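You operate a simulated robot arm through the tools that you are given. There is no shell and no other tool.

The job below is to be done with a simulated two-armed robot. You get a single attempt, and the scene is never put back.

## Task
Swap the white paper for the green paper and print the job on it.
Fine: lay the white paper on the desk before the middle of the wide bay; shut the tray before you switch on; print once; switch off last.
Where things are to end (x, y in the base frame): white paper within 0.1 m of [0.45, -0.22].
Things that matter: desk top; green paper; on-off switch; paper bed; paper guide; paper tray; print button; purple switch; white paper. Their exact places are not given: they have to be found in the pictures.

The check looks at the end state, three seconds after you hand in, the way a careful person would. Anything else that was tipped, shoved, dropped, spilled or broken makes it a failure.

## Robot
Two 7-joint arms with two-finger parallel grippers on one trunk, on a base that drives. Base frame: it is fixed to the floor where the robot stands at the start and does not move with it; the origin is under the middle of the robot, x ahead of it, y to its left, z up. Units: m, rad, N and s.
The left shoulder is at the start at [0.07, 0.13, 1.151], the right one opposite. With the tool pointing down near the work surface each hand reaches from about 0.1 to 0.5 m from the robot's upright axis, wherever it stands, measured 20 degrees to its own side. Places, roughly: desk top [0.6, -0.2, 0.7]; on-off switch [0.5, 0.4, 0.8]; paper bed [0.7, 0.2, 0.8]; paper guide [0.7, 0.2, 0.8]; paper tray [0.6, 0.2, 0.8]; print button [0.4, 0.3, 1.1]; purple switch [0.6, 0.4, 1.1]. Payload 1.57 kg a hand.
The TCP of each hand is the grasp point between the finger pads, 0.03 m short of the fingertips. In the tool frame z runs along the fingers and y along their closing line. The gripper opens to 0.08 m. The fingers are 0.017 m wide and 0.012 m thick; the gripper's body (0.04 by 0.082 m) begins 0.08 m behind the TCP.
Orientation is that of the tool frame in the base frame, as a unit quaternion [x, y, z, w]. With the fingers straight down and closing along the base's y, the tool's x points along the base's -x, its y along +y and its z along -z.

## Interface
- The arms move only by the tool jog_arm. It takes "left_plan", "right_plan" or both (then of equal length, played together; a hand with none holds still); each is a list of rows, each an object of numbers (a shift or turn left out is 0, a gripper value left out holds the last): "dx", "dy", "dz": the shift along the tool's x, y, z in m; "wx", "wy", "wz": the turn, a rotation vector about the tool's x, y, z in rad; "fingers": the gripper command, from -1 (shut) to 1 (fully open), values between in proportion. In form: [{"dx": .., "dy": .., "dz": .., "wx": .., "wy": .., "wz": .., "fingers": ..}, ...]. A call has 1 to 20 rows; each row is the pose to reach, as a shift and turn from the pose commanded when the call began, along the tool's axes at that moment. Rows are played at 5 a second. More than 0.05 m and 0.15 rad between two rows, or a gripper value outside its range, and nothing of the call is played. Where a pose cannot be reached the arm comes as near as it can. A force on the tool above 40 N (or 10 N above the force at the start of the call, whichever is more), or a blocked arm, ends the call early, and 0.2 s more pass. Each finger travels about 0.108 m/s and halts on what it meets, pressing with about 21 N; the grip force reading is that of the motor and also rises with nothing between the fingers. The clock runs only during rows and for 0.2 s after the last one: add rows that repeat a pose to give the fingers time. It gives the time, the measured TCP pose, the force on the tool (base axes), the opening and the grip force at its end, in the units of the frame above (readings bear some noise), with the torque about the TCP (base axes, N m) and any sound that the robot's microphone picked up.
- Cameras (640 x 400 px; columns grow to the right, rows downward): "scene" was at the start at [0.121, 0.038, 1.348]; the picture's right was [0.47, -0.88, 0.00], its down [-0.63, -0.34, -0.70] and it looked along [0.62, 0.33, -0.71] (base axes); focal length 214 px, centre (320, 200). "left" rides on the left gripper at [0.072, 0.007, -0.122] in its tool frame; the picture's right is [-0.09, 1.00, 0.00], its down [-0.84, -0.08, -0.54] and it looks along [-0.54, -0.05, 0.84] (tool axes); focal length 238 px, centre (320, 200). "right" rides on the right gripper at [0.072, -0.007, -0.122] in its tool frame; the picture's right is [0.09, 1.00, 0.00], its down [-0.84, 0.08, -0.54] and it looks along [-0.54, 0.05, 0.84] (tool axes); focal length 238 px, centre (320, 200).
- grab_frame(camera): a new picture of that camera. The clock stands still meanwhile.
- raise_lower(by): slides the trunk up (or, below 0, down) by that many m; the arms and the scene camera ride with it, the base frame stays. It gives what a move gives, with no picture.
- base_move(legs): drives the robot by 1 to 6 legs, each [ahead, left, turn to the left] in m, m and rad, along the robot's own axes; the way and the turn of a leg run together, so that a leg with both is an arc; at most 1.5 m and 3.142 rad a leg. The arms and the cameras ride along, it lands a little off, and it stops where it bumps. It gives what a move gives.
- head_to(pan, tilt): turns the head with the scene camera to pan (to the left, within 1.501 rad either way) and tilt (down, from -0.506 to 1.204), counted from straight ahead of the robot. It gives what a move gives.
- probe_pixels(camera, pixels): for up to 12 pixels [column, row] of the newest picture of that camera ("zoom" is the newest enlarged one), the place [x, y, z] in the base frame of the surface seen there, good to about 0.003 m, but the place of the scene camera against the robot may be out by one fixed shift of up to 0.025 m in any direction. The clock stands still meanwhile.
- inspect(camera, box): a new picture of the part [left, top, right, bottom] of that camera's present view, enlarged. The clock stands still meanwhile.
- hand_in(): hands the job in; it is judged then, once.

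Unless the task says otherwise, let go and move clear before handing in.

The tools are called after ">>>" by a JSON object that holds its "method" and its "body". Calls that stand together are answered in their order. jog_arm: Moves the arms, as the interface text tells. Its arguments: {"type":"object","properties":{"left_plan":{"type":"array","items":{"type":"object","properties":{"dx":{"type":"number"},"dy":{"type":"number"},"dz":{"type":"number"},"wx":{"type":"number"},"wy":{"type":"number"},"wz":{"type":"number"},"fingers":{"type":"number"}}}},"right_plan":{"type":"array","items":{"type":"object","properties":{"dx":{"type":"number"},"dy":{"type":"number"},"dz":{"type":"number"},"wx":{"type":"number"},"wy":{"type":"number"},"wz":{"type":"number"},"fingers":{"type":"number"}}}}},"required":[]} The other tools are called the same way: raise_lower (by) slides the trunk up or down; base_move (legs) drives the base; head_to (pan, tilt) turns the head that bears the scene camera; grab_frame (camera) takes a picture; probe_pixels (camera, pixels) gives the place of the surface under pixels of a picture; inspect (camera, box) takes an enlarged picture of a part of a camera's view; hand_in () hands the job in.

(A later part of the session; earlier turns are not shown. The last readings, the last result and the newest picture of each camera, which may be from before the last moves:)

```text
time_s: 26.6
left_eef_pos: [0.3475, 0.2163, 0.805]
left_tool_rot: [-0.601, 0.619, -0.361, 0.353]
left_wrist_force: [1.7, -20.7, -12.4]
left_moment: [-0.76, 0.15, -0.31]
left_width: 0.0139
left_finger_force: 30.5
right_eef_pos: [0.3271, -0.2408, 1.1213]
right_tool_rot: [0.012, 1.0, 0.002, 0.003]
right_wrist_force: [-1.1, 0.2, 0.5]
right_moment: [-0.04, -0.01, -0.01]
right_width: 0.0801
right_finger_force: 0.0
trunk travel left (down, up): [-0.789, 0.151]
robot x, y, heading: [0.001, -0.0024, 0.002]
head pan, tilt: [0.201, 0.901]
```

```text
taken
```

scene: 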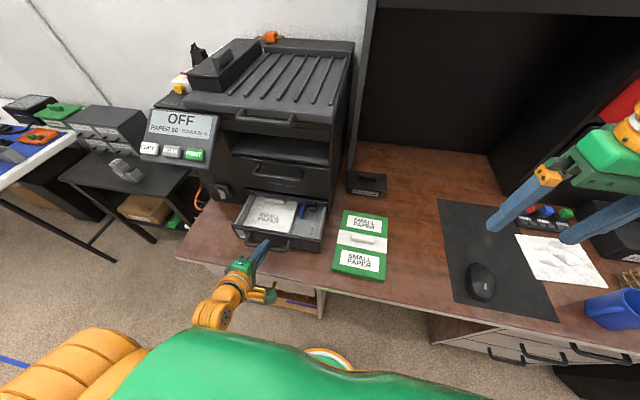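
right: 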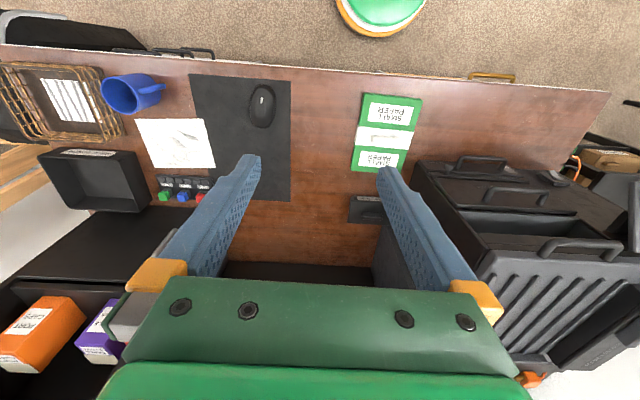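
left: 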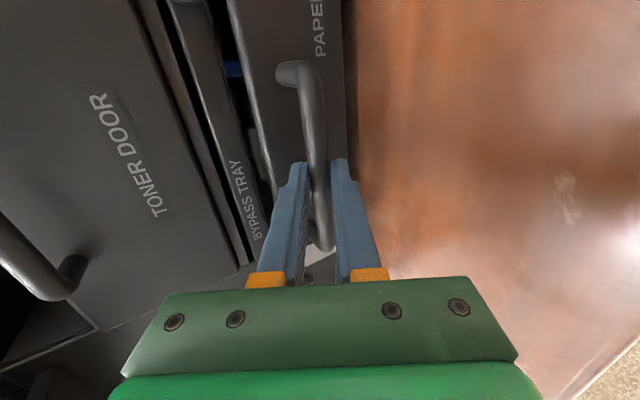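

The white paper (also marked SMALL PAPER) and a blue guide are now visible in the tray at (278,215) and (305,213). A side load of 20 N has built up, so I'll ease the hand 3 mm to the right and pull on.

>>> {"method": "jog_arm", "body": {"left_plan": [{"dx": 0.003, "dy": 0.001}, {"dx": 0.004, "dy": 0.00586, "dz": -0.0087}, {"dx": 0.004, "dy": 0.0107, "dz": -0.0174}, {"dx": 0.004, "dy": 0.0156, "dz": -0.0262}, {"dx": 0.004, "dy": 0.0204, "dz": -0.0349}, {"dx": 0.004, "dy": 0.0253, "dz": -0.0436}, {"dx": 0.004, "dy": 0.0302, "dz": -0.0523}, {"dx": 0.004, "dy": 0.035, "dz": -0.061}]}}

>>> {"method": "grab_frame", "body": {"camera": "scene"}}

>>> {"method": "inspect", "body": {"camera": "scene", "box": [200, 150, 400, 275]}}

```text
time_s: 28.4
left_eef_pos: [0.2758, 0.2158, 0.8054]
left_tool_rot: [-0.602, 0.618, -0.364, 0.351]
left_wrist_force: [0.9, -1.9, -0.4]
left_moment: [-0.29, 0.05, 0.42]
left_width: 0.0137
left_finger_force: 29.8
right_eef_pos: [0.3255, -0.2356, 1.1232]
right_tool_rot: [0.012, 1.0, -0.001, 0.003]
right_wrist_force: [-0.4, 0.1, -0.2]
right_moment: [0.0, -0.01, -0.03]
right_width: 0.08
right_finger_force: 0.1
trunk travel left (down, up): [-0.789, 0.151]
robot x, y, heading: [0.0, 0.0003, 0.004]
head pan, tilt: [0.201, 0.901]
```

```text
taken
```

scene: 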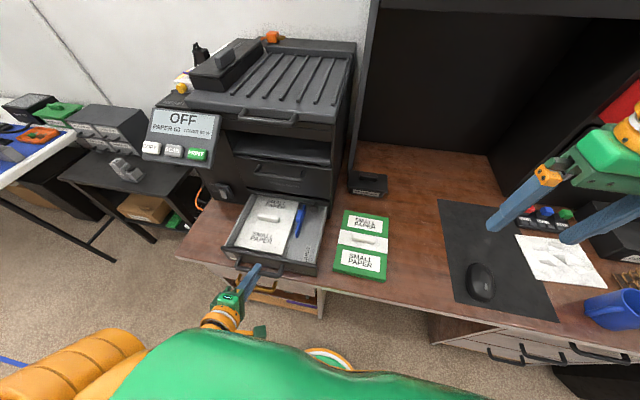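

```text
3.20 times, centred on (300, 212) of scene
```

zoom: 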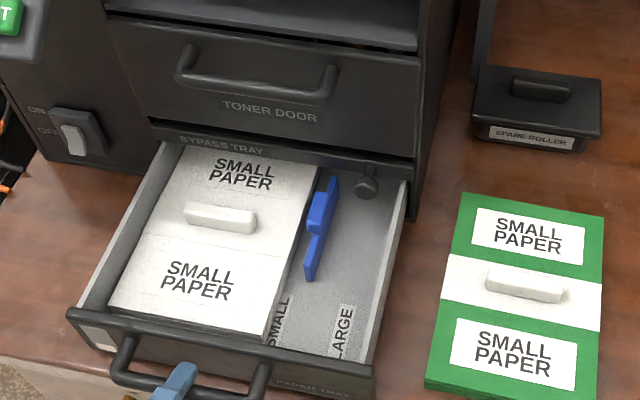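

The tray is out about 19 cm: the white paper, its grip ridge at (268,215), and the blue guide beside it with SMALL/LARGE marks are all visible. I'll pull a few more centimetres so the paper's far end is free of the printer, watching for the end stop.

>>> {"method": "jog_arm", "body": {"left_plan": [{"dy": 0.00486, "dz": -0.0087}, {"dy": 0.0097, "dz": -0.0174}, {"dy": 0.0146, "dz": -0.0262}, {"dy": 0.0194, "dz": -0.0349}]}}

>>> {"method": "grab_frame", "body": {"camera": "scene"}}

>>> {"method": "inspect", "body": {"camera": "scene", "box": [200, 150, 400, 275]}}

>>> {"method": "probe_pixels", "body": {"camera": "scene", "pixels": [[330, 360], [250, 345], [420, 385], [120, 350], [360, 245], [345, 215]]}}

```text
time_s: 29.4
left_eef_pos: [0.2363, 0.2165, 0.805]
left_tool_rot: [-0.601, 0.618, -0.363, 0.352]
left_wrist_force: [1.0, -13.4, -2.1]
left_moment: [-0.9, 0.0, -0.56]
left_width: 0.0138
left_finger_force: 30.0
right_eef_pos: [0.3261, -0.2387, 1.1229]
right_tool_rot: [0.012, 1.0, 0.001, 0.003]
right_wrist_force: [0.8, -0.2, 0.1]
right_moment: [-0.01, 0.02, 0.02]
right_width: 0.08
right_finger_force: 0.1
trunk travel left (down, up): [-0.789, 0.151]
robot x, y, heading: [0.0017, -0.0005, 0.0]
head pan, tilt: [0.201, 0.901]
```

```text
taken
```

scene: 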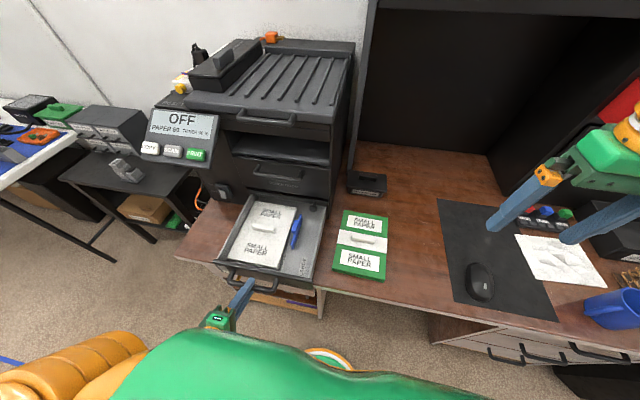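

```text
3.20 times, centred on (300, 212) of scene
```

zoom: 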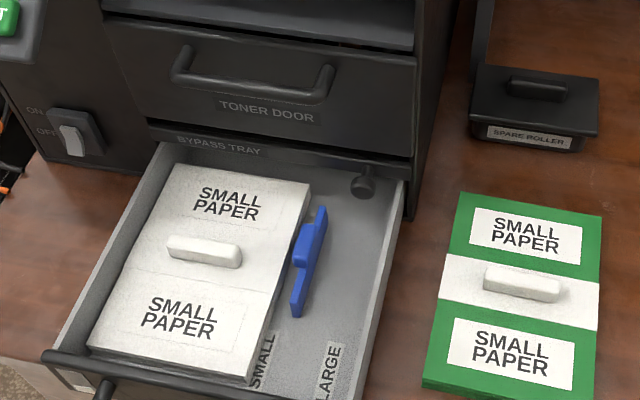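

```text
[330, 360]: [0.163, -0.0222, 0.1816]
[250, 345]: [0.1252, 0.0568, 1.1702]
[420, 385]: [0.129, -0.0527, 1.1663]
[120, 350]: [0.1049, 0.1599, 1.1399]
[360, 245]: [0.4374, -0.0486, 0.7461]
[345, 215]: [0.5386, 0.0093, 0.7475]
```

The paper's far end now sits clear of the bypass tray face. I'll probe the white paper, its ridge, the guide and the tray walls in the zoomed picture.

>>> {"method": "probe_pixels", "body": {"camera": "zoom", "pixels": [[205, 243], [172, 243], [238, 255], [178, 166], [308, 185], [92, 345], [248, 378], [322, 215], [296, 308], [300, 255], [262, 362], [405, 185]]}}

>>> {"method": "inspect", "body": {"camera": "scene", "box": [220, 180, 340, 280]}}

```text
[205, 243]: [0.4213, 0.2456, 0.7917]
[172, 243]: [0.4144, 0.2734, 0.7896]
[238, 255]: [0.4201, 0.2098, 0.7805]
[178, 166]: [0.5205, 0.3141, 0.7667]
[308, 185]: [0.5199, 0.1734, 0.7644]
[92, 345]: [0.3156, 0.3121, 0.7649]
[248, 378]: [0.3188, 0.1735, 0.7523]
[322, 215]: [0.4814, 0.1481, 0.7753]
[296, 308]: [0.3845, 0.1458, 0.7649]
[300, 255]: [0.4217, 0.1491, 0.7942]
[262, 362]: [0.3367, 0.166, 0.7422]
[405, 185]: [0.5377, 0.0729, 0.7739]
```

```text
4.00 times, centred on (280, 230) of scene
```

zoom: 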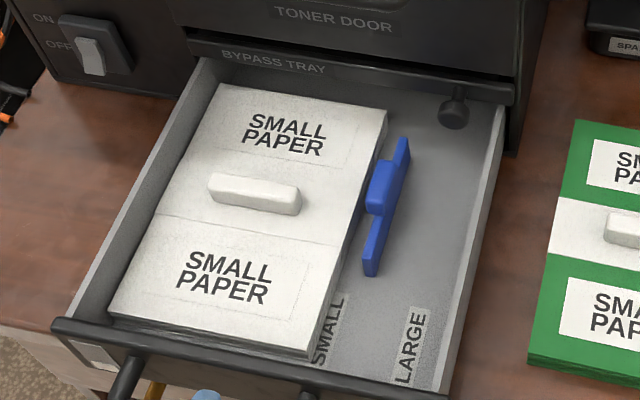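

White paper: about 0.14 × 0.20 m centred at (0.418, 0.243), with the left edge on the bed's wall. The blue guide at y≈0.148 stands about 2.5 cm off its right edge, so it will have to be pushed up to the paper later. I'll let go of the handle, back off and lift.

>>> {"method": "jog_arm", "body": {"left_plan": [{"fingers": -0.15}, {"fingers": -0.15}, {"dz": -0.015}, {"dz": -0.035}, {"dz": -0.0447, "dy": -0.0174}, {"dz": -0.054, "dy": -0.052}, {"dz": -0.073, "dy": -0.087}, {"dz": -0.083, "dy": -0.105}]}}

>>> {"method": "grab_frame", "body": {"camera": "scene"}}

```text
time_s: 31.2
left_eef_pos: [0.2315, 0.2167, 0.8242]
left_tool_rot: [-0.603, 0.617, -0.364, 0.351]
left_wrist_force: [-2.5, -0.4, -7.8]
left_moment: [-0.04, 0.17, 0.03]
left_width: 0.0406
left_finger_force: 3.7
left hand out of reach, approached as far as the arm can: row 4, 5, 6, 7, 8
right_eef_pos: [0.3255, -0.2353, 1.1247]
right_tool_rot: [0.012, 1.0, -0.001, 0.003]
right_wrist_force: [0.3, -0.8, 0.0]
right_moment: [0.02, 0.0, 0.02]
right_width: 0.0801
right_finger_force: 0.0
trunk travel left (down, up): [-0.789, 0.151]
robot x, y, heading: [0.0001, 0.0007, 0.0]
head pan, tilt: [0.201, 0.901]
```

```text
taken
```

scene: 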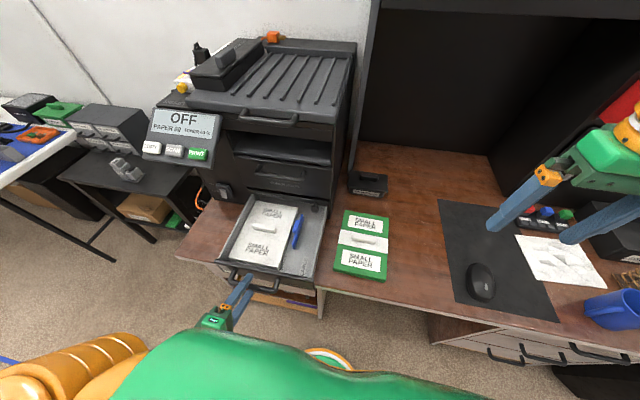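

The arm can't go farther back here, and the lower finger now bears lightly on the bar from below (-7.8 N). I'll ease down a centimetre, then drive the base back so the open fingers slide off.

>>> {"method": "jog_arm", "body": {"left_plan": [{"dz": 0.003, "dy": 0.006}, {"dz": 0.006, "dy": 0.0125}]}}

>>> {"method": "grab_frame", "body": {"camera": "left"}}

```text
time_s: 31.8
left_eef_pos: [0.2301, 0.2165, 0.8121]
left_tool_rot: [-0.602, 0.617, -0.365, 0.352]
left_wrist_force: [0.5, -0.1, -0.1]
left_moment: [-0.01, 0.02, 0.01]
left_width: 0.0341
left_finger_force: 0.0
right_eef_pos: [0.3249, -0.235, 1.1243]
right_tool_rot: [0.012, 1.0, -0.001, 0.003]
right_wrist_force: [-0.9, -0.3, 1.0]
right_moment: [-0.01, 0.01, -0.01]
right_width: 0.0801
right_finger_force: 0.0
trunk travel left (down, up): [-0.789, 0.151]
robot x, y, heading: [-0.0032, 0.0016, -0.003]
head pan, tilt: [0.201, 0.901]
```

```text
taken
```

left: 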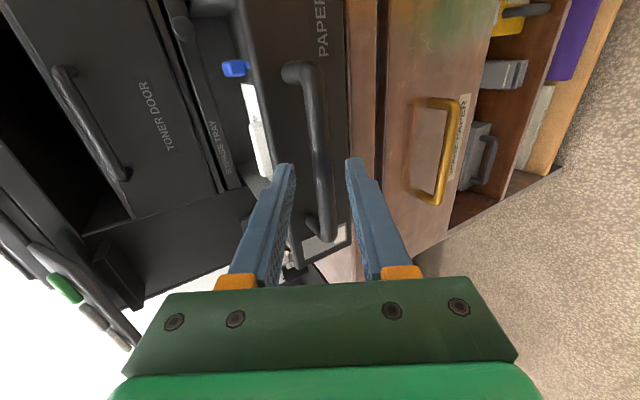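

The load is gone, and the bar at (320,140) sits freely between the fingers. I'll drive straight back 10 cm.

>>> {"method": "base_move", "body": {"legs": [[-0.1, 0, 0]]}}

>>> {"method": "grab_frame", "body": {"camera": "left"}}

>>> {"method": "grab_frame", "body": {"camera": "scene"}}

```text
time_s: 33.0
left_eef_pos: [0.1307, 0.2159, 0.8113]
left_tool_rot: [-0.602, 0.618, -0.364, 0.352]
left_wrist_force: [0.0, 0.6, -0.1]
left_moment: [0.01, -0.02, -0.01]
left_width: 0.0339
left_finger_force: 0.0
right_eef_pos: [0.2251, -0.2359, 1.1235]
right_tool_rot: [0.013, 1.0, -0.001, 0.002]
right_wrist_force: [0.1, 0.2, -0.6]
right_moment: [-0.03, -0.01, 0.01]
right_width: 0.0801
right_finger_force: 0.1
trunk travel left (down, up): [-0.789, 0.151]
robot x, y, heading: [-0.1009, -0.0036, 0.0]
head pan, tilt: [0.201, 0.901]
```

```text
taken
```

left: 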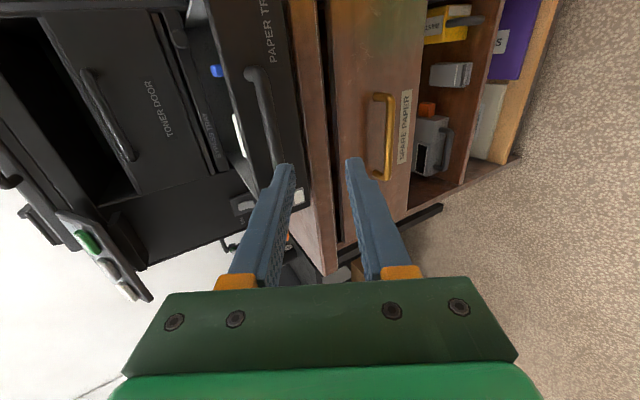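

```text
taken
```

scene: 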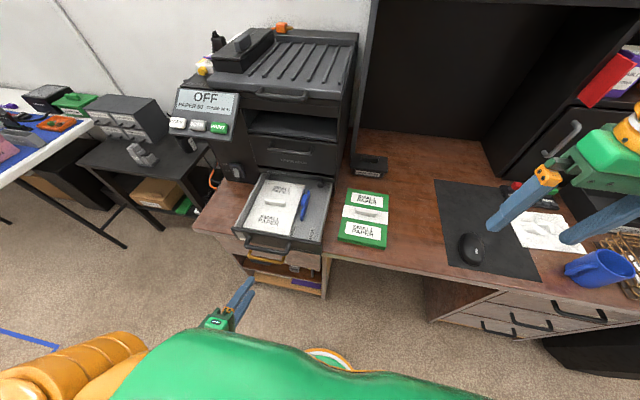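

The fingers are clear of the handle (bar now at (262,110)), and the tray stayed open. I'll raise the left hand and turn it back to straight down, with the closing line along x.

>>> {"method": "jog_arm", "body": {"left_plan": [{"dz": -0.006, "dy": -0.031}, {"dz": -0.012, "dy": -0.062}, {"dz": -0.018, "dy": -0.093}, {"dz": -0.024, "dy": -0.124}, {"dz": -0.0294, "dy": -0.155}, {"dz": -0.0294, "dy": -0.155, "wx": -0.14}, {"dz": -0.0294, "dy": -0.155, "wx": -0.28}, {"dz": -0.0294, "dy": -0.155, "wx": -0.42}, {"dz": -0.0294, "dy": -0.155, "wx": -0.56}, {"dz": -0.0294, "dy": -0.155, "wx": -0.7}, {"dz": -0.0294, "dy": -0.155, "wx": -0.84}, {"dz": -0.0294, "dy": -0.155, "wx": -0.98}, {"dz": -0.0294, "dy": -0.155, "wx": -1.047}]}}

```text
time_s: 35.8
left_eef_pos: [0.1791, 0.2141, 0.9608]
left_tool_rot: [-0.698, 0.716, -0.006, 0.003]
left_wrist_force: [-0.1, -1.1, -0.3]
left_moment: [0.02, -0.04, -0.01]
left_width: 0.0339
left_finger_force: 0.1
left hand out of reach, approached as far as the arm can: row 3, 4, 5, 6, 7, 8, 9, 10, 11
right_eef_pos: [0.2226, -0.2346, 1.1244]
right_tool_rot: [0.014, 1.0, -0.001, 0.003]
right_wrist_force: [-0.1, -0.5, 0.6]
right_moment: [-0.02, -0.01, 0.0]
right_width: 0.0802
right_finger_force: 0.0
trunk travel left (down, up): [-0.789, 0.151]
robot x, y, heading: [-0.1025, 0.0002, -0.002]
head pan, tilt: [0.201, 0.901]
```

The hand is vertical at (0.179, 0.214, 0.961) with yaw -90°. I'll drive back to the start line, open the fingers and look down at the tray with the left hand camera.

>>> {"method": "base_move", "body": {"legs": [[0.1, 0, 0]]}}

>>> {"method": "jog_arm", "body": {"left_plan": [{"dy": -0.04, "fingers": 0.4}, {"dy": -0.08, "dx": -0.01}, {"dy": -0.1, "dx": -0.03}]}}

>>> {"method": "grab_frame", "body": {"camera": "left"}}

```text
time_s: 36.9
left_eef_pos: [0.2736, 0.2142, 0.9612]
left_tool_rot: [-0.696, 0.718, -0.008, 0.006]
left_wrist_force: [-1.0, 0.4, 0.0]
left_moment: [0.0, -0.02, 0.03]
left_width: 0.0339
left_finger_force: 0.1
right_eef_pos: [0.3177, -0.2362, 1.1252]
right_tool_rot: [0.013, 1.0, -0.001, 0.005]
right_wrist_force: [-0.5, -0.5, -0.5]
right_moment: [0.04, -0.01, 0.0]
right_width: 0.0799
right_finger_force: 0.1
trunk travel left (down, up): [-0.789, 0.151]
robot x, y, heading: [-0.0088, -0.0002, 0.001]
head pan, tilt: [0.201, 0.901]
```

```text
time_s: 37.7
left_eef_pos: [0.3805, 0.2418, 0.9614]
left_tool_rot: [-0.697, 0.717, -0.007, 0.003]
left_wrist_force: [-0.5, -0.4, -0.2]
left_moment: [-0.01, 0.0, 0.0]
left_width: 0.0561
left_finger_force: 0.1
right_eef_pos: [0.32, -0.2358, 1.1232]
right_tool_rot: [0.013, 1.0, -0.002, 0.004]
right_wrist_force: [0.1, 0.6, -0.1]
right_moment: [0.04, -0.02, 0.0]
right_width: 0.0799
right_finger_force: 0.0
trunk travel left (down, up): [-0.789, 0.151]
robot x, y, heading: [-0.0058, 0.0004, 0.0]
head pan, tilt: [0.201, 0.901]
```

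```text
taken
```

left: 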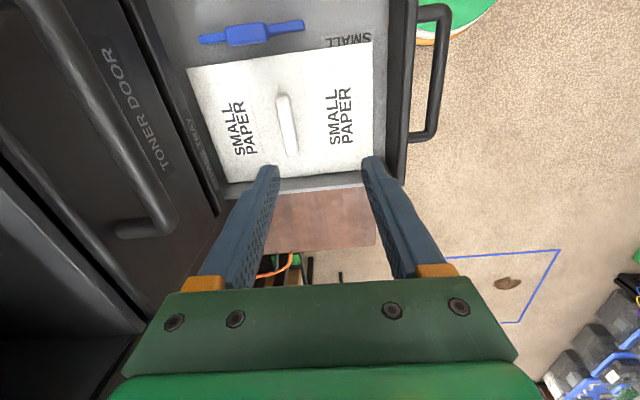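

The left picture shows the white paper with its ridge at (287,125) and the guide at (250,33) standing apart from the paper. I'll probe the ridge, paper corners, guide and toner handle for clearance.

>>> {"method": "probe_pixels", "body": {"camera": "left", "pixels": [[285, 97], [290, 152], [287, 125], [187, 68], [374, 44], [375, 170], [227, 182], [250, 33], [202, 40], [304, 24], [140, 190], [300, 60]]}}

>>> {"method": "inspect", "body": {"camera": "left", "box": [180, 0, 460, 190]}}

>>> {"method": "grab_frame", "body": {"camera": "scene"}}

```text
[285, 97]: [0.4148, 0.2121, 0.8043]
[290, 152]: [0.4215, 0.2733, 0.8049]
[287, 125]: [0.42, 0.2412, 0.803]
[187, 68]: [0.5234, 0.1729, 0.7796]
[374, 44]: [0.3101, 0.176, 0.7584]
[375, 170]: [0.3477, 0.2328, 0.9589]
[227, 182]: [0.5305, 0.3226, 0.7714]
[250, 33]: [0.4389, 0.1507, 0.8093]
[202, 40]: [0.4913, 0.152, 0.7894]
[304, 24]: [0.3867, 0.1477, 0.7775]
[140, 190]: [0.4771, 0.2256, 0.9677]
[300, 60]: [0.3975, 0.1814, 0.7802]
```

```text
2.11 times, centred on (320, 95) of left
```

zoom: 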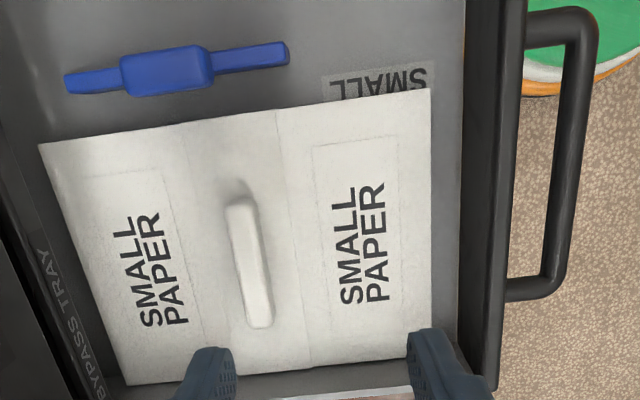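

```text
taken
```

scene: 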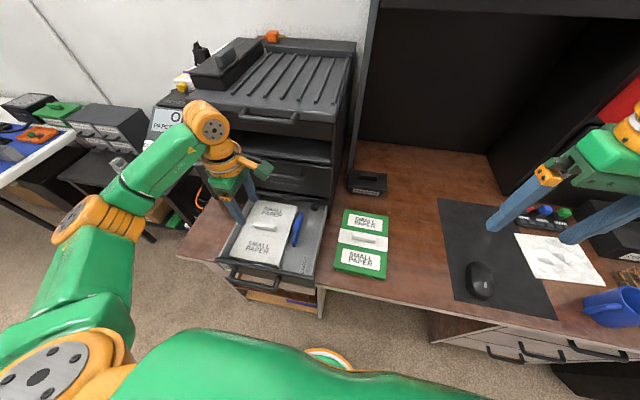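

The ridge is at (0.419, 0.243), top z 0.804, and the toner handle's outer face is at x≈0.474, so the hand should pass. The forearm comes near the control panel at (165,120), so I'll check that gap before descending.

>>> {"method": "inspect", "body": {"camera": "scene", "box": [100, 70, 300, 210]}}

>>> {"method": "probe_pixels", "body": {"camera": "scene", "pixels": [[150, 150], [180, 130], [209, 128], [200, 103], [165, 115], [152, 118], [225, 160], [265, 168], [192, 175], [100, 195], [210, 150], [232, 185]]}}

```text
2.86 times, centred on (200, 140) of scene
```

zoom: 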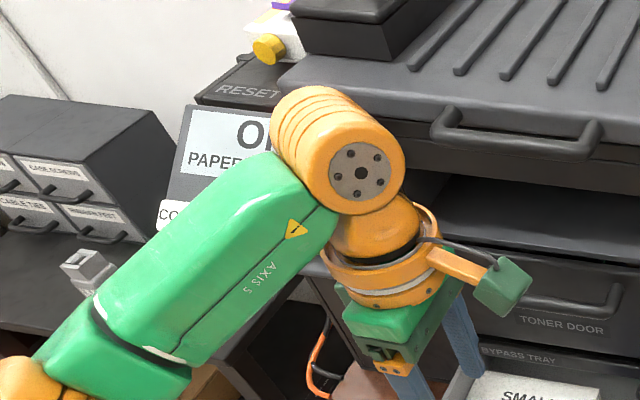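

```text
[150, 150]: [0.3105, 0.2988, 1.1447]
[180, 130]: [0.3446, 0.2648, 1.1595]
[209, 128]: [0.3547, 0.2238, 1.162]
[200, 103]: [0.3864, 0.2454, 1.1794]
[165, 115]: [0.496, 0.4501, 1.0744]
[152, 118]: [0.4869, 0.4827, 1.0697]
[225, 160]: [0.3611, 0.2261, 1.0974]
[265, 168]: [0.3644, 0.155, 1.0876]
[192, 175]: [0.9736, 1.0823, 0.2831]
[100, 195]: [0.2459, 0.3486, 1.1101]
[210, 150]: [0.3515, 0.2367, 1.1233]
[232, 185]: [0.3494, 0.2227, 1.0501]
```

The wrist would come within a centimetre of the toner handle if I picked here. I'll draw the tray out another 5 cm first by gripping the handle bar (now at x≈0.247) from above with a narrow opening.

>>> {"method": "jog_arm", "body": {"left_plan": [{"dx": 0.01, "dy": 0.047, "fingers": -0.1}, {"dx": 0.02, "dy": 0.094, "fingers": -0.1}, {"dx": 0.0287, "dy": 0.1388, "fingers": -0.1}, {"dx": 0.0287, "dy": 0.1388, "dz": 0.04}, {"dx": 0.0287, "dy": 0.1388, "dz": 0.08}, {"dx": 0.0287, "dy": 0.1388, "dz": 0.09}]}}

>>> {"method": "grab_frame", "body": {"camera": "left"}}

```text
time_s: 39.1
left_eef_pos: [0.239, 0.2168, 0.8686]
left_tool_rot: [-0.697, 0.717, -0.007, 0.004]
left_wrist_force: [0.8, 0.1, 1.3]
left_moment: [0.04, -0.01, -0.03]
left_width: 0.0359
left_finger_force: 0.1
right_eef_pos: [0.3202, -0.2363, 1.1243]
right_tool_rot: [0.013, 1.0, 0.0, 0.003]
right_wrist_force: [0.2, -0.6, -0.2]
right_moment: [0.02, 0.03, -0.01]
right_width: 0.0799
right_finger_force: 0.1
trunk travel left (down, up): [-0.789, 0.151]
robot x, y, heading: [-0.0065, -0.0022, -0.005]
head pan, tilt: [0.201, 0.901]
```

```text
taken
```

left: 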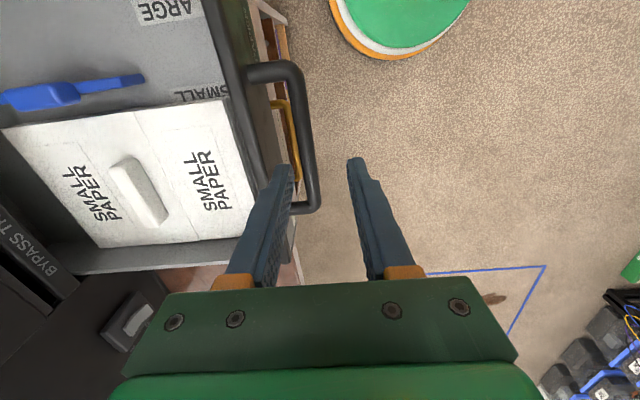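

>>> {"method": "probe_pixels", "body": {"camera": "left", "pixels": [[300, 90], [307, 130], [312, 170], [296, 100], [312, 195], [245, 100], [260, 150], [240, 60], [290, 120]]}}

```text
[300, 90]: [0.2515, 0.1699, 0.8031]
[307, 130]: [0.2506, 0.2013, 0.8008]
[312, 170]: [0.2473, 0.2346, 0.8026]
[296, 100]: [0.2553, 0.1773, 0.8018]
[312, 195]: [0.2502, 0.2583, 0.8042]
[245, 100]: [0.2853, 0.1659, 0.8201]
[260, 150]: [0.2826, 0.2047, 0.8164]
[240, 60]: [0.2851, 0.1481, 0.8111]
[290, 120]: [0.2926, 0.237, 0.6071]
```

The bar is centred at x≈0.250 and the tray panel at x≈0.282. I'll shift 6 mm forward, descend around the bar, and close.

>>> {"method": "jog_arm", "body": {"left_plan": [{"dy": -0.006}, {"dy": -0.006, "dz": 0.03}, {"dy": -0.006, "dz": 0.057}, {"dy": -0.006, "dz": 0.057, "fingers": -1}, {"dy": -0.006, "dz": 0.057, "fingers": -1}, {"dy": -0.006, "dz": 0.057, "fingers": -1}]}}

```text
time_s: 40.5
left_eef_pos: [0.2468, 0.2125, 0.8119]
left_tool_rot: [-0.696, 0.718, -0.006, 0.006]
left_wrist_force: [0.5, 0.2, -0.1]
left_moment: [0.43, 0.0, 0.54]
left_width: 0.014
left_finger_force: 29.9
right_eef_pos: [0.3198, -0.2356, 1.1236]
right_tool_rot: [0.013, 1.0, -0.001, 0.004]
right_wrist_force: [-0.2, 0.5, 0.5]
right_moment: [0.01, 0.0, 0.0]
right_width: 0.0799
right_finger_force: 0.0
trunk travel left (down, up): [-0.789, 0.151]
robot x, y, heading: [-0.0052, -0.0015, -0.002]
head pan, tilt: [0.201, 0.901]
```

The bar is held (opening 0.014). I'll pull 5 cm in small steps.

>>> {"method": "jog_arm", "body": {"left_plan": [{"dy": 0.01}, {"dy": 0.02}, {"dy": 0.03}, {"dy": 0.04}, {"dy": 0.05}]}}

>>> {"method": "grab_frame", "body": {"camera": "scene"}}

```text
time_s: 41.7
left_eef_pos: [0.1982, 0.2145, 0.8122]
left_tool_rot: [-0.696, 0.718, -0.006, 0.003]
left_wrist_force: [2.4, -11.9, -21.8]
left_moment: [-0.46, -0.03, 0.53]
left_width: 0.0142
left_finger_force: 30.8
right_eef_pos: [0.3229, -0.2374, 1.1213]
right_tool_rot: [0.013, 1.0, 0.0, 0.002]
right_wrist_force: [0.8, -0.4, -0.2]
right_moment: [0.02, 0.0, 0.0]
right_width: 0.0797
right_finger_force: 0.0
trunk travel left (down, up): [-0.789, 0.151]
robot x, y, heading: [-0.0055, -0.0003, -0.004]
head pan, tilt: [0.201, 0.901]
```

```text
taken
```

scene: 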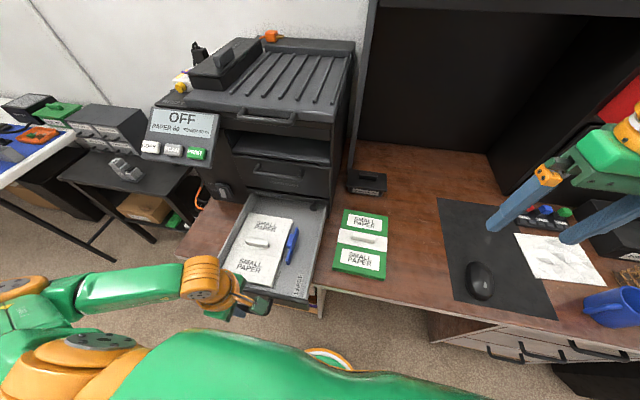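

The tray is out about 28 cm and still guided; the vertical load of -22 N is from a slight height mismatch. I'll ease down 2 mm, open and lift off.

>>> {"method": "jog_arm", "body": {"left_plan": [{"dz": 0.002}, {"dz": 0.002, "fingers": -0.2}, {"dz": 0.002, "fingers": -0.1}, {"dz": -0.02}, {"dz": -0.06}, {"dz": -0.1}, {"dz": -0.15}]}}

>>> {"method": "grab_frame", "body": {"camera": "scene"}}

```text
time_s: 43.3
left_eef_pos: [0.233, 0.2324, 0.9636]
left_tool_rot: [-0.696, 0.718, -0.007, 0.004]
left_wrist_force: [-0.6, 0.4, -0.2]
left_moment: [0.02, -0.03, -0.01]
left_width: 0.036
left_finger_force: 0.0
left hand out of reach, approached as far as the arm can: row 5, 6, 7
right_eef_pos: [0.3193, -0.2361, 1.1234]
right_tool_rot: [0.014, 1.0, -0.001, 0.005]
right_wrist_force: [-0.7, -0.6, -0.3]
right_moment: [-0.01, -0.01, -0.03]
right_width: 0.0801
right_finger_force: 0.0
trunk travel left (down, up): [-0.789, 0.151]
robot x, y, heading: [-0.0023, -0.0008, -0.006]
head pan, tilt: [0.201, 0.901]
```

```text
taken
```

scene: 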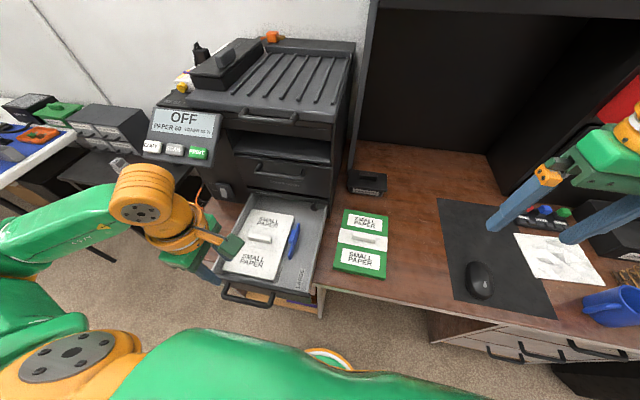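

The left hand is clear, and the white paper's ridge is now at about (262,238), some 5 cm nearer. I'll move over it with the fingers open and probe.

>>> {"method": "jog_arm", "body": {"left_plan": [{"dy": -0.04, "dx": -0.005, "fingers": 0.3}, {"dy": -0.08, "dx": -0.008, "dz": 0.01}, {"dy": -0.12, "dx": -0.01, "dz": 0.03}]}}

>>> {"method": "grab_frame", "body": {"camera": "left"}}

```text
time_s: 44.1
left_eef_pos: [0.3584, 0.2379, 0.9397]
left_tool_rot: [-0.696, 0.718, -0.007, 0.004]
left_wrist_force: [-0.3, -0.6, -0.2]
left_moment: [0.01, 0.05, -0.02]
left_width: 0.0521
left_finger_force: 0.0
right_eef_pos: [0.321, -0.2358, 1.1239]
right_tool_rot: [0.013, 1.0, -0.001, 0.003]
right_wrist_force: [0.4, -0.2, -1.0]
right_moment: [-0.01, 0.0, 0.0]
right_width: 0.0799
right_finger_force: 0.1
trunk travel left (down, up): [-0.789, 0.151]
robot x, y, heading: [-0.0043, 0.0011, 0.001]
head pan, tilt: [0.201, 0.901]
```

```text
taken
```

left: 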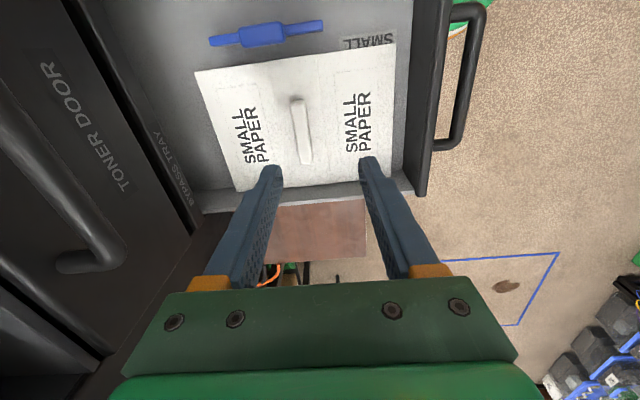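

>>> {"method": "probe_pixels", "body": {"camera": "left", "pixels": [[297, 103], [306, 157], [301, 130], [283, 130], [195, 74], [395, 48], [265, 35], [212, 42], [322, 25], [350, 80], [400, 120], [320, 190]]}}

>>> {"method": "inspect", "body": {"camera": "left", "box": [160, 0, 480, 210]}}

```text
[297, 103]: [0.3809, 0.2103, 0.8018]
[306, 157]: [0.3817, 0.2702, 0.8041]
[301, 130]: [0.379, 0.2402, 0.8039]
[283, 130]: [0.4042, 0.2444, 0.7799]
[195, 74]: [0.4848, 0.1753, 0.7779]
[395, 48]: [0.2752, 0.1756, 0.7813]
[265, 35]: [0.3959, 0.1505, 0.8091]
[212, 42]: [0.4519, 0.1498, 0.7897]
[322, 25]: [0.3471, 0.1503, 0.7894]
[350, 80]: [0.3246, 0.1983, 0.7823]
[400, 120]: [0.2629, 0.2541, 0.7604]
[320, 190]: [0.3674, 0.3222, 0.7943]
```

```text
1.90 times, centred on (320, 105) of left
```

zoom: 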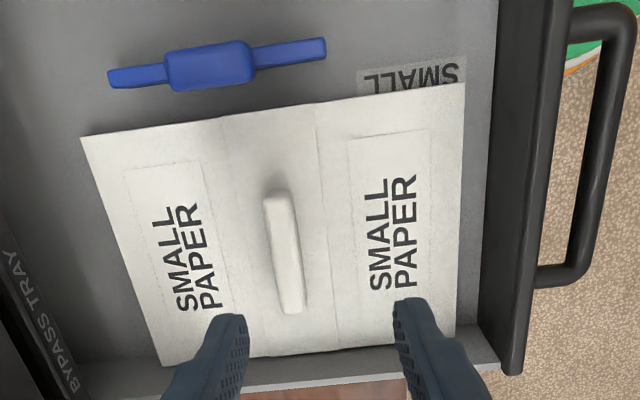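

The ridge is centred at (0.380, 0.241), top z 0.804, with the paper's top at 0.780. I'll descend to z 0.814, so the tips stay just above the sheet, and grip.

>>> {"method": "jog_arm", "body": {"left_plan": [{"dx": -0.0036, "dy": -0.0216, "dz": 0.03}, {"dx": -0.0036, "dy": -0.0216, "dz": 0.07}, {"dx": -0.0036, "dy": -0.0216, "dz": 0.105}, {"dx": -0.0036, "dy": -0.0216, "dz": 0.125}, {"dx": -0.0036, "dy": -0.0216, "dz": 0.125}]}}

>>> {"method": "grab_frame", "body": {"camera": "left"}}

```text
time_s: 45.3
left_eef_pos: [0.3795, 0.2387, 0.8116]
left_tool_rot: [-0.697, 0.717, -0.007, 0.005]
left_wrist_force: [0.4, 1.6, 0.4]
left_moment: [-0.01, 0.0, 0.0]
left_width: 0.052
left_finger_force: 0.1
right_eef_pos: [0.3201, -0.2346, 1.1235]
right_tool_rot: [0.014, 1.0, -0.001, 0.003]
right_wrist_force: [-0.7, -0.2, -0.5]
right_moment: [0.01, -0.01, 0.04]
right_width: 0.0798
right_finger_force: 0.1
trunk travel left (down, up): [-0.789, 0.151]
robot x, y, heading: [-0.0033, 0.0023, -0.004]
head pan, tilt: [0.201, 0.901]
```

```text
taken
```

left: 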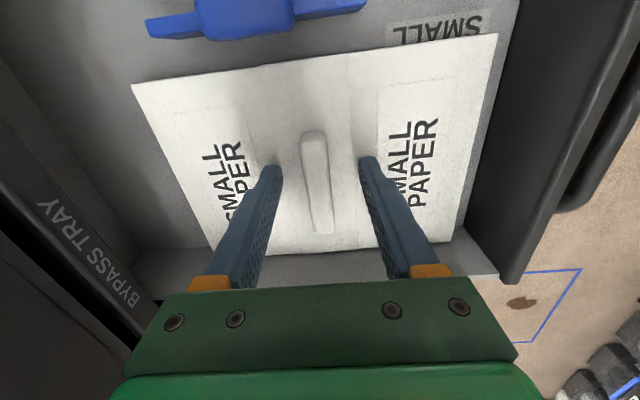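

The fingers straddle the ridge at (317,180) with no contact force. I'll close, then lift 2 cm to test the hold.

>>> {"method": "jog_arm", "body": {"left_plan": [{"fingers": -1}, {"fingers": -1}, {"fingers": -1}, {"fingers": -1}, {"dz": -0.01}, {"dz": -0.02}, {"dz": -0.03}]}}

>>> {"method": "grab_frame", "body": {"camera": "left"}}

>>> {"method": "grab_frame", "body": {"camera": "scene"}}

```text
time_s: 46.9
left_eef_pos: [0.3798, 0.2378, 0.844]
left_tool_rot: [-0.696, 0.718, -0.006, 0.004]
left_wrist_force: [-1.2, -1.1, -4.7]
left_moment: [-0.13, -0.04, 0.17]
left_width: 0.0157
left_finger_force: 21.0
right_eef_pos: [0.3214, -0.2357, 1.1233]
right_tool_rot: [0.013, 1.0, 0.0, 0.004]
right_wrist_force: [0.1, 0.5, 0.2]
right_moment: [0.0, 0.0, -0.02]
right_width: 0.0801
right_finger_force: 0.0
trunk travel left (down, up): [-0.789, 0.151]
robot x, y, heading: [-0.0036, 0.0006, 0.003]
head pan, tilt: [0.201, 0.901]
```

```text
taken
```

left: 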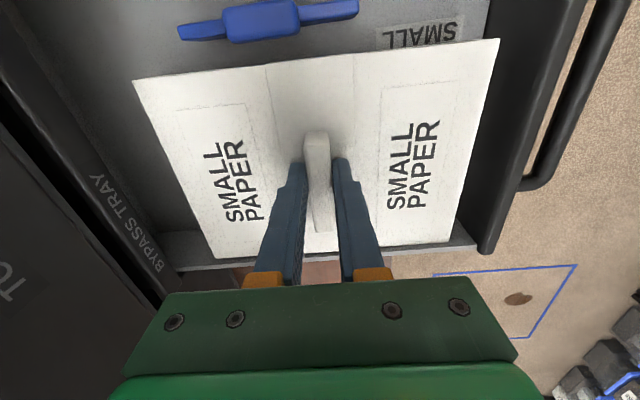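

```text
taken
```

scene: 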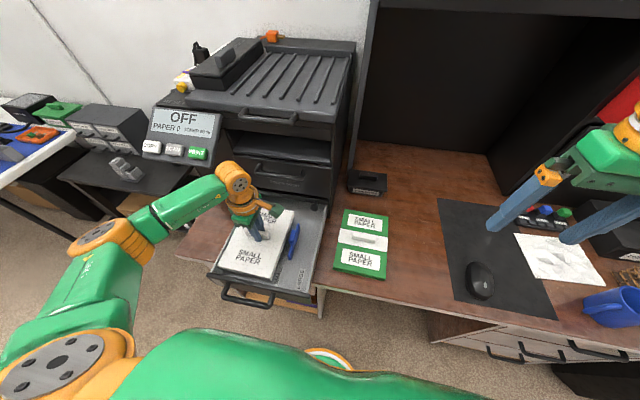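

The white paper is held (opening 0.0157, load about 4.7 N), and the display now reads "PAPER 0". I'll lift to z≈0.95 while drawing back a bit from the printer face.

>>> {"method": "jog_arm", "body": {"left_plan": [{"dz": -0.025}, {"dz": -0.05, "dy": 0.01}, {"dz": -0.075, "dy": 0.03}, {"dz": -0.1, "dy": 0.05}, {"dz": -0.105, "dy": 0.06}]}}

>>> {"method": "base_move", "body": {"legs": [[-0.08, 0, 0]]}}

>>> {"method": "grab_frame", "body": {"camera": "scene"}}

>>> {"method": "grab_frame", "body": {"camera": "right"}}

```text
time_s: 48.1
left_eef_pos: [0.316, 0.2415, 0.9473]
left_tool_rot: [-0.696, 0.718, -0.008, 0.004]
left_wrist_force: [0.0, -0.1, -4.5]
left_moment: [-0.09, 0.01, 0.01]
left_width: 0.0158
left_finger_force: 20.8
right_eef_pos: [0.3207, -0.2344, 1.1241]
right_tool_rot: [0.012, 1.0, -0.001, 0.004]
right_wrist_force: [0.0, 0.0, 0.8]
right_moment: [-0.01, -0.03, 0.01]
right_width: 0.08
right_finger_force: 0.1
trunk travel left (down, up): [-0.789, 0.151]
robot x, y, heading: [-0.0045, -0.0012, -0.006]
head pan, tilt: [0.201, 0.901]
```

```text
time_s: 49.1
left_eef_pos: [0.2437, 0.242, 0.9466]
left_tool_rot: [-0.696, 0.718, -0.006, 0.002]
left_wrist_force: [0.2, 0.3, -5.1]
left_moment: [-0.03, 0.03, -0.01]
left_width: 0.0157
left_finger_force: 20.5
right_eef_pos: [0.2474, -0.2348, 1.1229]
right_tool_rot: [0.014, 1.0, -0.001, 0.001]
right_wrist_force: [0.2, -0.1, 0.5]
right_moment: [0.0, 0.04, -0.02]
right_width: 0.0801
right_finger_force: 0.0
trunk travel left (down, up): [-0.789, 0.151]
robot x, y, heading: [-0.0829, 0.0007, -0.003]
head pan, tilt: [0.201, 0.901]
```

```text
taken
```

scene: 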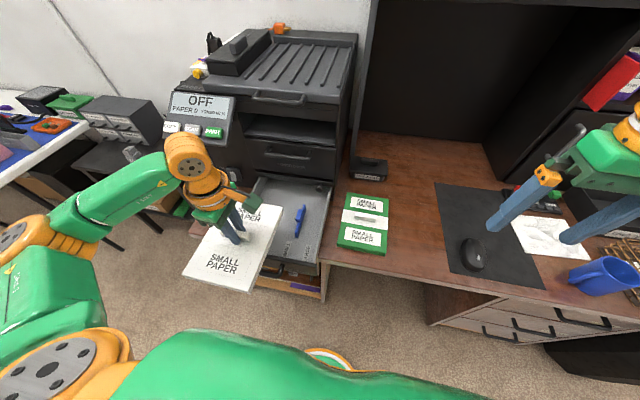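

```text
taken
```

right: 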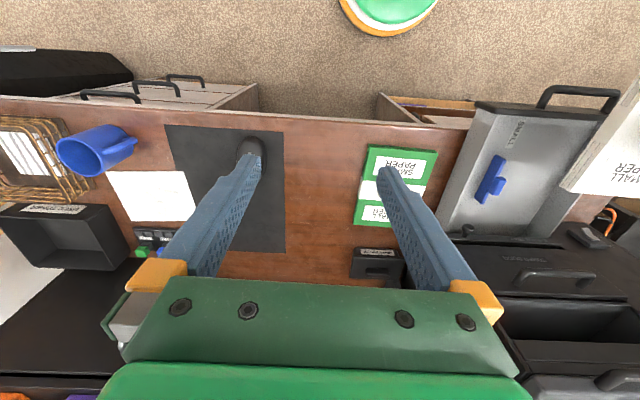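

The paper is carried clear of the tray and the path to the right is open, with the right hand well above everything. I'll drive 0.38 m to the right.

>>> {"method": "base_move", "body": {"legs": [[0, -0.38, 0]]}}

>>> {"method": "grab_frame", "body": {"camera": "scene"}}

>>> {"method": "grab_frame", "body": {"camera": "right"}}

```text
time_s: 51.5
left_eef_pos: [0.2383, -0.131, 0.9471]
left_tool_rot: [-0.697, 0.717, -0.008, 0.004]
left_wrist_force: [0.6, 1.2, -5.0]
left_moment: [-0.01, 0.02, -0.03]
left_width: 0.016
left_finger_force: 21.1
right_eef_pos: [0.2435, -0.6086, 1.1251]
right_tool_rot: [0.012, 1.0, -0.002, 0.004]
right_wrist_force: [-0.9, 0.5, 0.1]
right_moment: [-0.02, 0.04, 0.02]
right_width: 0.08
right_finger_force: 0.1
trunk travel left (down, up): [-0.789, 0.151]
robot x, y, heading: [-0.0853, -0.3765, -0.003]
head pan, tilt: [0.201, 0.901]
```

```text
taken
```

scene: 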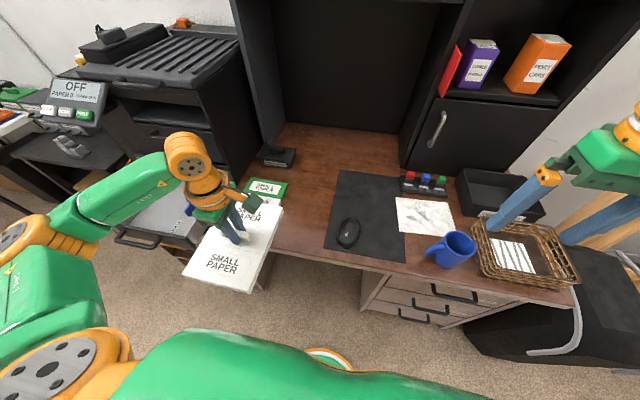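

```text
taken
```

right: 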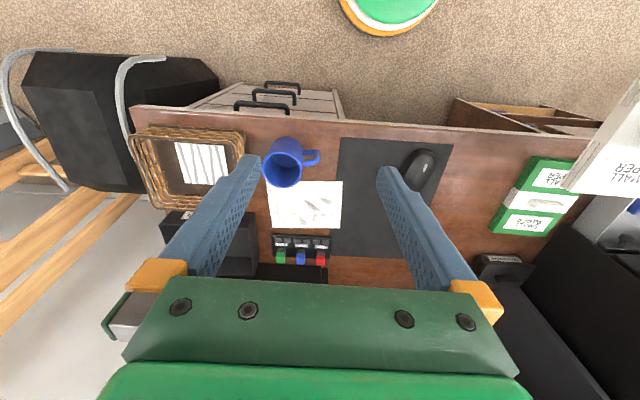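

The robot stands at y=-0.377 with the paper over the gap. I'll probe the pad's left edge and the green pack's right edge in the right picture to fit the paper between them, then drive forward.

>>> {"method": "probe_pixels", "body": {"camera": "right", "pixels": [[451, 147], [438, 190], [420, 255], [525, 160], [508, 195], [490, 230], [420, 170], [575, 180], [541, 203]]}}

>>> {"method": "base_move", "body": {"legs": [[0.08, 0, 0]]}}

```text
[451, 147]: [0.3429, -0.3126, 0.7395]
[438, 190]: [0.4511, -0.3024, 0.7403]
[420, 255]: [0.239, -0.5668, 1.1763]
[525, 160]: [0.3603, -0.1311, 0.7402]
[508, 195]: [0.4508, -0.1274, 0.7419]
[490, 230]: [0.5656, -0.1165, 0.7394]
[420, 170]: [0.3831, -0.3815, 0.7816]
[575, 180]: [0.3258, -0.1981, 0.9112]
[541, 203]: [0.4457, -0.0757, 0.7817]
```

```text
time_s: 52.6
left_eef_pos: [0.3129, -0.1325, 0.9499]
left_tool_rot: [-0.698, 0.716, -0.009, 0.005]
left_wrist_force: [-0.8, -0.6, -4.7]
left_moment: [-0.03, 0.0, 0.0]
left_width: 0.0158
left_finger_force: 21.1
right_eef_pos: [0.3177, -0.6089, 1.1251]
right_tool_rot: [0.012, 1.0, -0.001, 0.005]
right_wrist_force: [-0.8, 0.0, 0.1]
right_moment: [0.0, -0.07, -0.01]
right_width: 0.08
right_finger_force: 0.2
trunk travel left (down, up): [-0.789, 0.151]
robot x, y, heading: [-0.0045, -0.3758, -0.004]
head pan, tilt: [0.201, 0.901]
```

The gap on the desk runs from y≈-0.305 (pad) to y≈-0.125 (green pack), so the 0.14 m paper fits centred at y≈-0.215. I'll move over (0.45, -0.219) at height and check.

>>> {"method": "jog_arm", "body": {"left_plan": [{"dx": 0.02, "dy": -0.035}, {"dx": 0.042, "dy": -0.07}, {"dx": 0.063, "dy": -0.105}, {"dx": 0.083, "dy": -0.1394}, {"dx": 0.083, "dy": -0.1394, "dz": 0.03}, {"dx": 0.083, "dy": -0.1394, "dz": 0.065}, {"dx": 0.083, "dy": -0.1394, "dz": 0.1}]}}

>>> {"method": "grab_frame", "body": {"camera": "scene"}}

>>> {"method": "grab_frame", "body": {"camera": "left"}}

```text
time_s: 54.2
left_eef_pos: [0.4557, -0.2209, 0.8486]
left_tool_rot: [-0.698, 0.716, -0.006, 0.004]
left_wrist_force: [0.0, -0.5, -5.1]
left_moment: [-0.02, 0.02, -0.03]
left_width: 0.0159
left_finger_force: 22.0
right_eef_pos: [0.3239, -0.6102, 1.1229]
right_tool_rot: [0.011, 1.0, -0.001, 0.003]
right_wrist_force: [-0.2, 0.6, 0.6]
right_moment: [0.0, 0.03, 0.01]
right_width: 0.08
right_finger_force: 0.0
trunk travel left (down, up): [-0.789, 0.151]
robot x, y, heading: [-0.0073, -0.377, 0.005]
head pan, tilt: [0.201, 0.901]
```

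```text
taken
```

scene: 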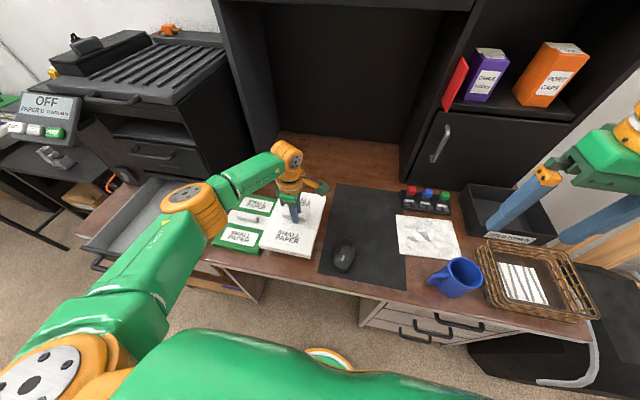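

```text
taken
```

left: 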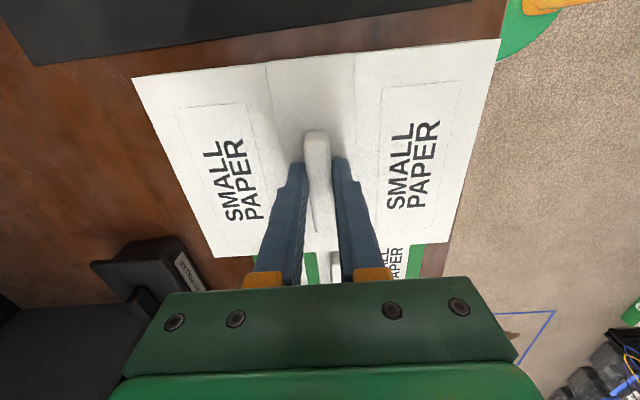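

The paper hangs at TCP (0.456, -0.221, 0.849) over the gap. I'll check its edges against the green pack and the pad before the final drop.

>>> {"method": "probe_pixels", "body": {"camera": "left", "pixels": [[218, 252], [440, 238], [138, 82], [495, 45], [330, 262], [400, 255], [100, 58], [430, 16], [325, 150]]}}

>>> {"method": "inspect", "body": {"camera": "scene", "box": [190, 160, 350, 270]}}

```text
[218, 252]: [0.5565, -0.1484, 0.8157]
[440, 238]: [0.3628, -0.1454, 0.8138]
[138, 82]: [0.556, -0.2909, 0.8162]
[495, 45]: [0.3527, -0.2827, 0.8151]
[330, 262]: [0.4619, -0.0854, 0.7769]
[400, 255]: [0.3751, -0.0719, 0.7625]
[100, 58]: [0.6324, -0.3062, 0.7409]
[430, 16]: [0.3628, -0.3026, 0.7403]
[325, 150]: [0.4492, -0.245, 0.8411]
```

```text
3.64 times, centred on (270, 215) of scene
```

zoom: 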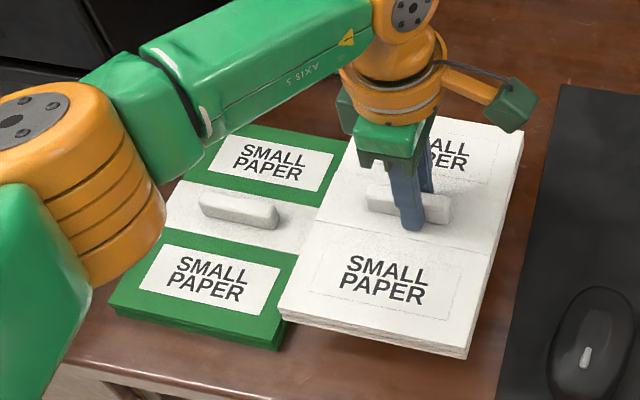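

The paper spans y -0.146 to -0.29, clear of both the green pack (-0.13) and the pad (-0.303). I'll lower it in small final steps until the desk takes the weight.

>>> {"method": "jog_arm", "body": {"left_plan": [{"dz": 0.025}, {"dz": 0.042}, {"dz": 0.047}, {"dz": 0.05}, {"dz": 0.052}]}}

```text
time_s: 55.4
left_eef_pos: [0.4568, -0.2193, 0.7982]
left_tool_rot: [-0.698, 0.716, -0.006, 0.004]
left_wrist_force: [-0.1, -0.1, -4.5]
left_moment: [-0.03, 0.02, -0.02]
left_width: 0.0158
left_finger_force: 20.9
right_eef_pos: [0.323, -0.6089, 1.1234]
right_tool_rot: [0.011, 1.0, -0.002, 0.002]
right_wrist_force: [-0.7, 0.3, 0.4]
right_moment: [0.04, -0.02, 0.0]
right_width: 0.08
right_finger_force: 0.1
trunk travel left (down, up): [-0.789, 0.151]
robot x, y, heading: [-0.003, -0.3755, -0.003]
head pan, tilt: [0.201, 0.901]
```

>>> {"method": "jog_arm", "body": {"left_plan": [{"dz": 0.002}, {"dz": 0.004}, {"dz": 0.006}]}}

```text
time_s: 56.2
left_eef_pos: [0.457, -0.221, 0.7935]
left_tool_rot: [-0.698, 0.716, -0.009, 0.005]
left_wrist_force: [5.0, 2.0, 11.6]
left_moment: [0.27, 0.29, -0.2]
left_width: 0.016
left_finger_force: 21.1
right_eef_pos: [0.3216, -0.6097, 1.1242]
right_tool_rot: [0.011, 1.0, 0.0, 0.005]
right_wrist_force: [-0.4, -0.6, -0.6]
right_moment: [0.01, -0.01, 0.01]
right_width: 0.08
right_finger_force: 0.1
trunk travel left (down, up): [-0.789, 0.151]
robot x, y, heading: [-0.0025, -0.3747, -0.001]
head pan, tilt: [0.201, 0.901]
```

The force turned to +11.6 N upward, so the paper rests on the desk. I'll open the fingers and lift straight up.

>>> {"method": "jog_arm", "body": {"left_plan": [{"dz": -0.002}, {"dz": -0.002, "fingers": 0.3}, {"dz": -0.002, "fingers": 0.3}, {"dz": -0.002, "fingers": 0.3}, {"dz": -0.03}, {"dz": -0.07}, {"dz": -0.11}, {"dz": -0.15}]}}

>>> {"method": "grab_frame", "body": {"camera": "scene"}}

>>> {"method": "grab_frame", "body": {"camera": "left"}}

```text
time_s: 58.0
left_eef_pos: [0.4529, -0.2211, 0.9424]
left_tool_rot: [-0.697, 0.717, -0.007, 0.004]
left_wrist_force: [-0.2, 0.8, 0.7]
left_moment: [0.0, 0.01, 0.0]
left_width: 0.0521
left_finger_force: 0.1
right_eef_pos: [0.3223, -0.6103, 1.1234]
right_tool_rot: [0.011, 1.0, 0.0, 0.003]
right_wrist_force: [-0.7, 0.3, 0.1]
right_moment: [-0.02, 0.0, 0.0]
right_width: 0.08
right_finger_force: 0.0
trunk travel left (down, up): [-0.789, 0.151]
robot x, y, heading: [-0.005, -0.3752, 0.001]
head pan, tilt: [0.201, 0.901]
```

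```text
taken
```

scene: 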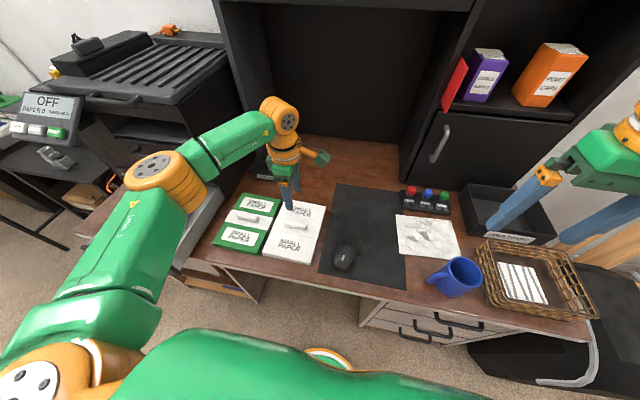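

```text
taken
```

left: 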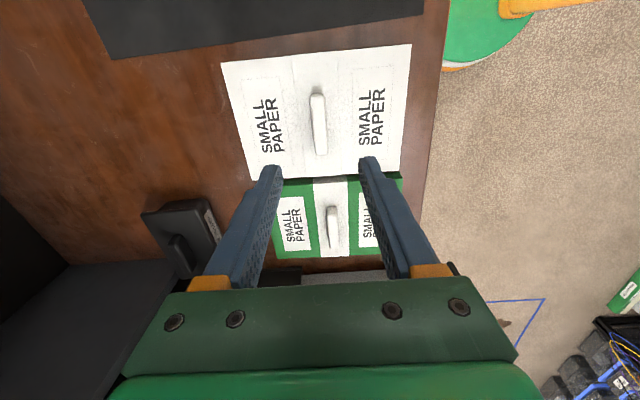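

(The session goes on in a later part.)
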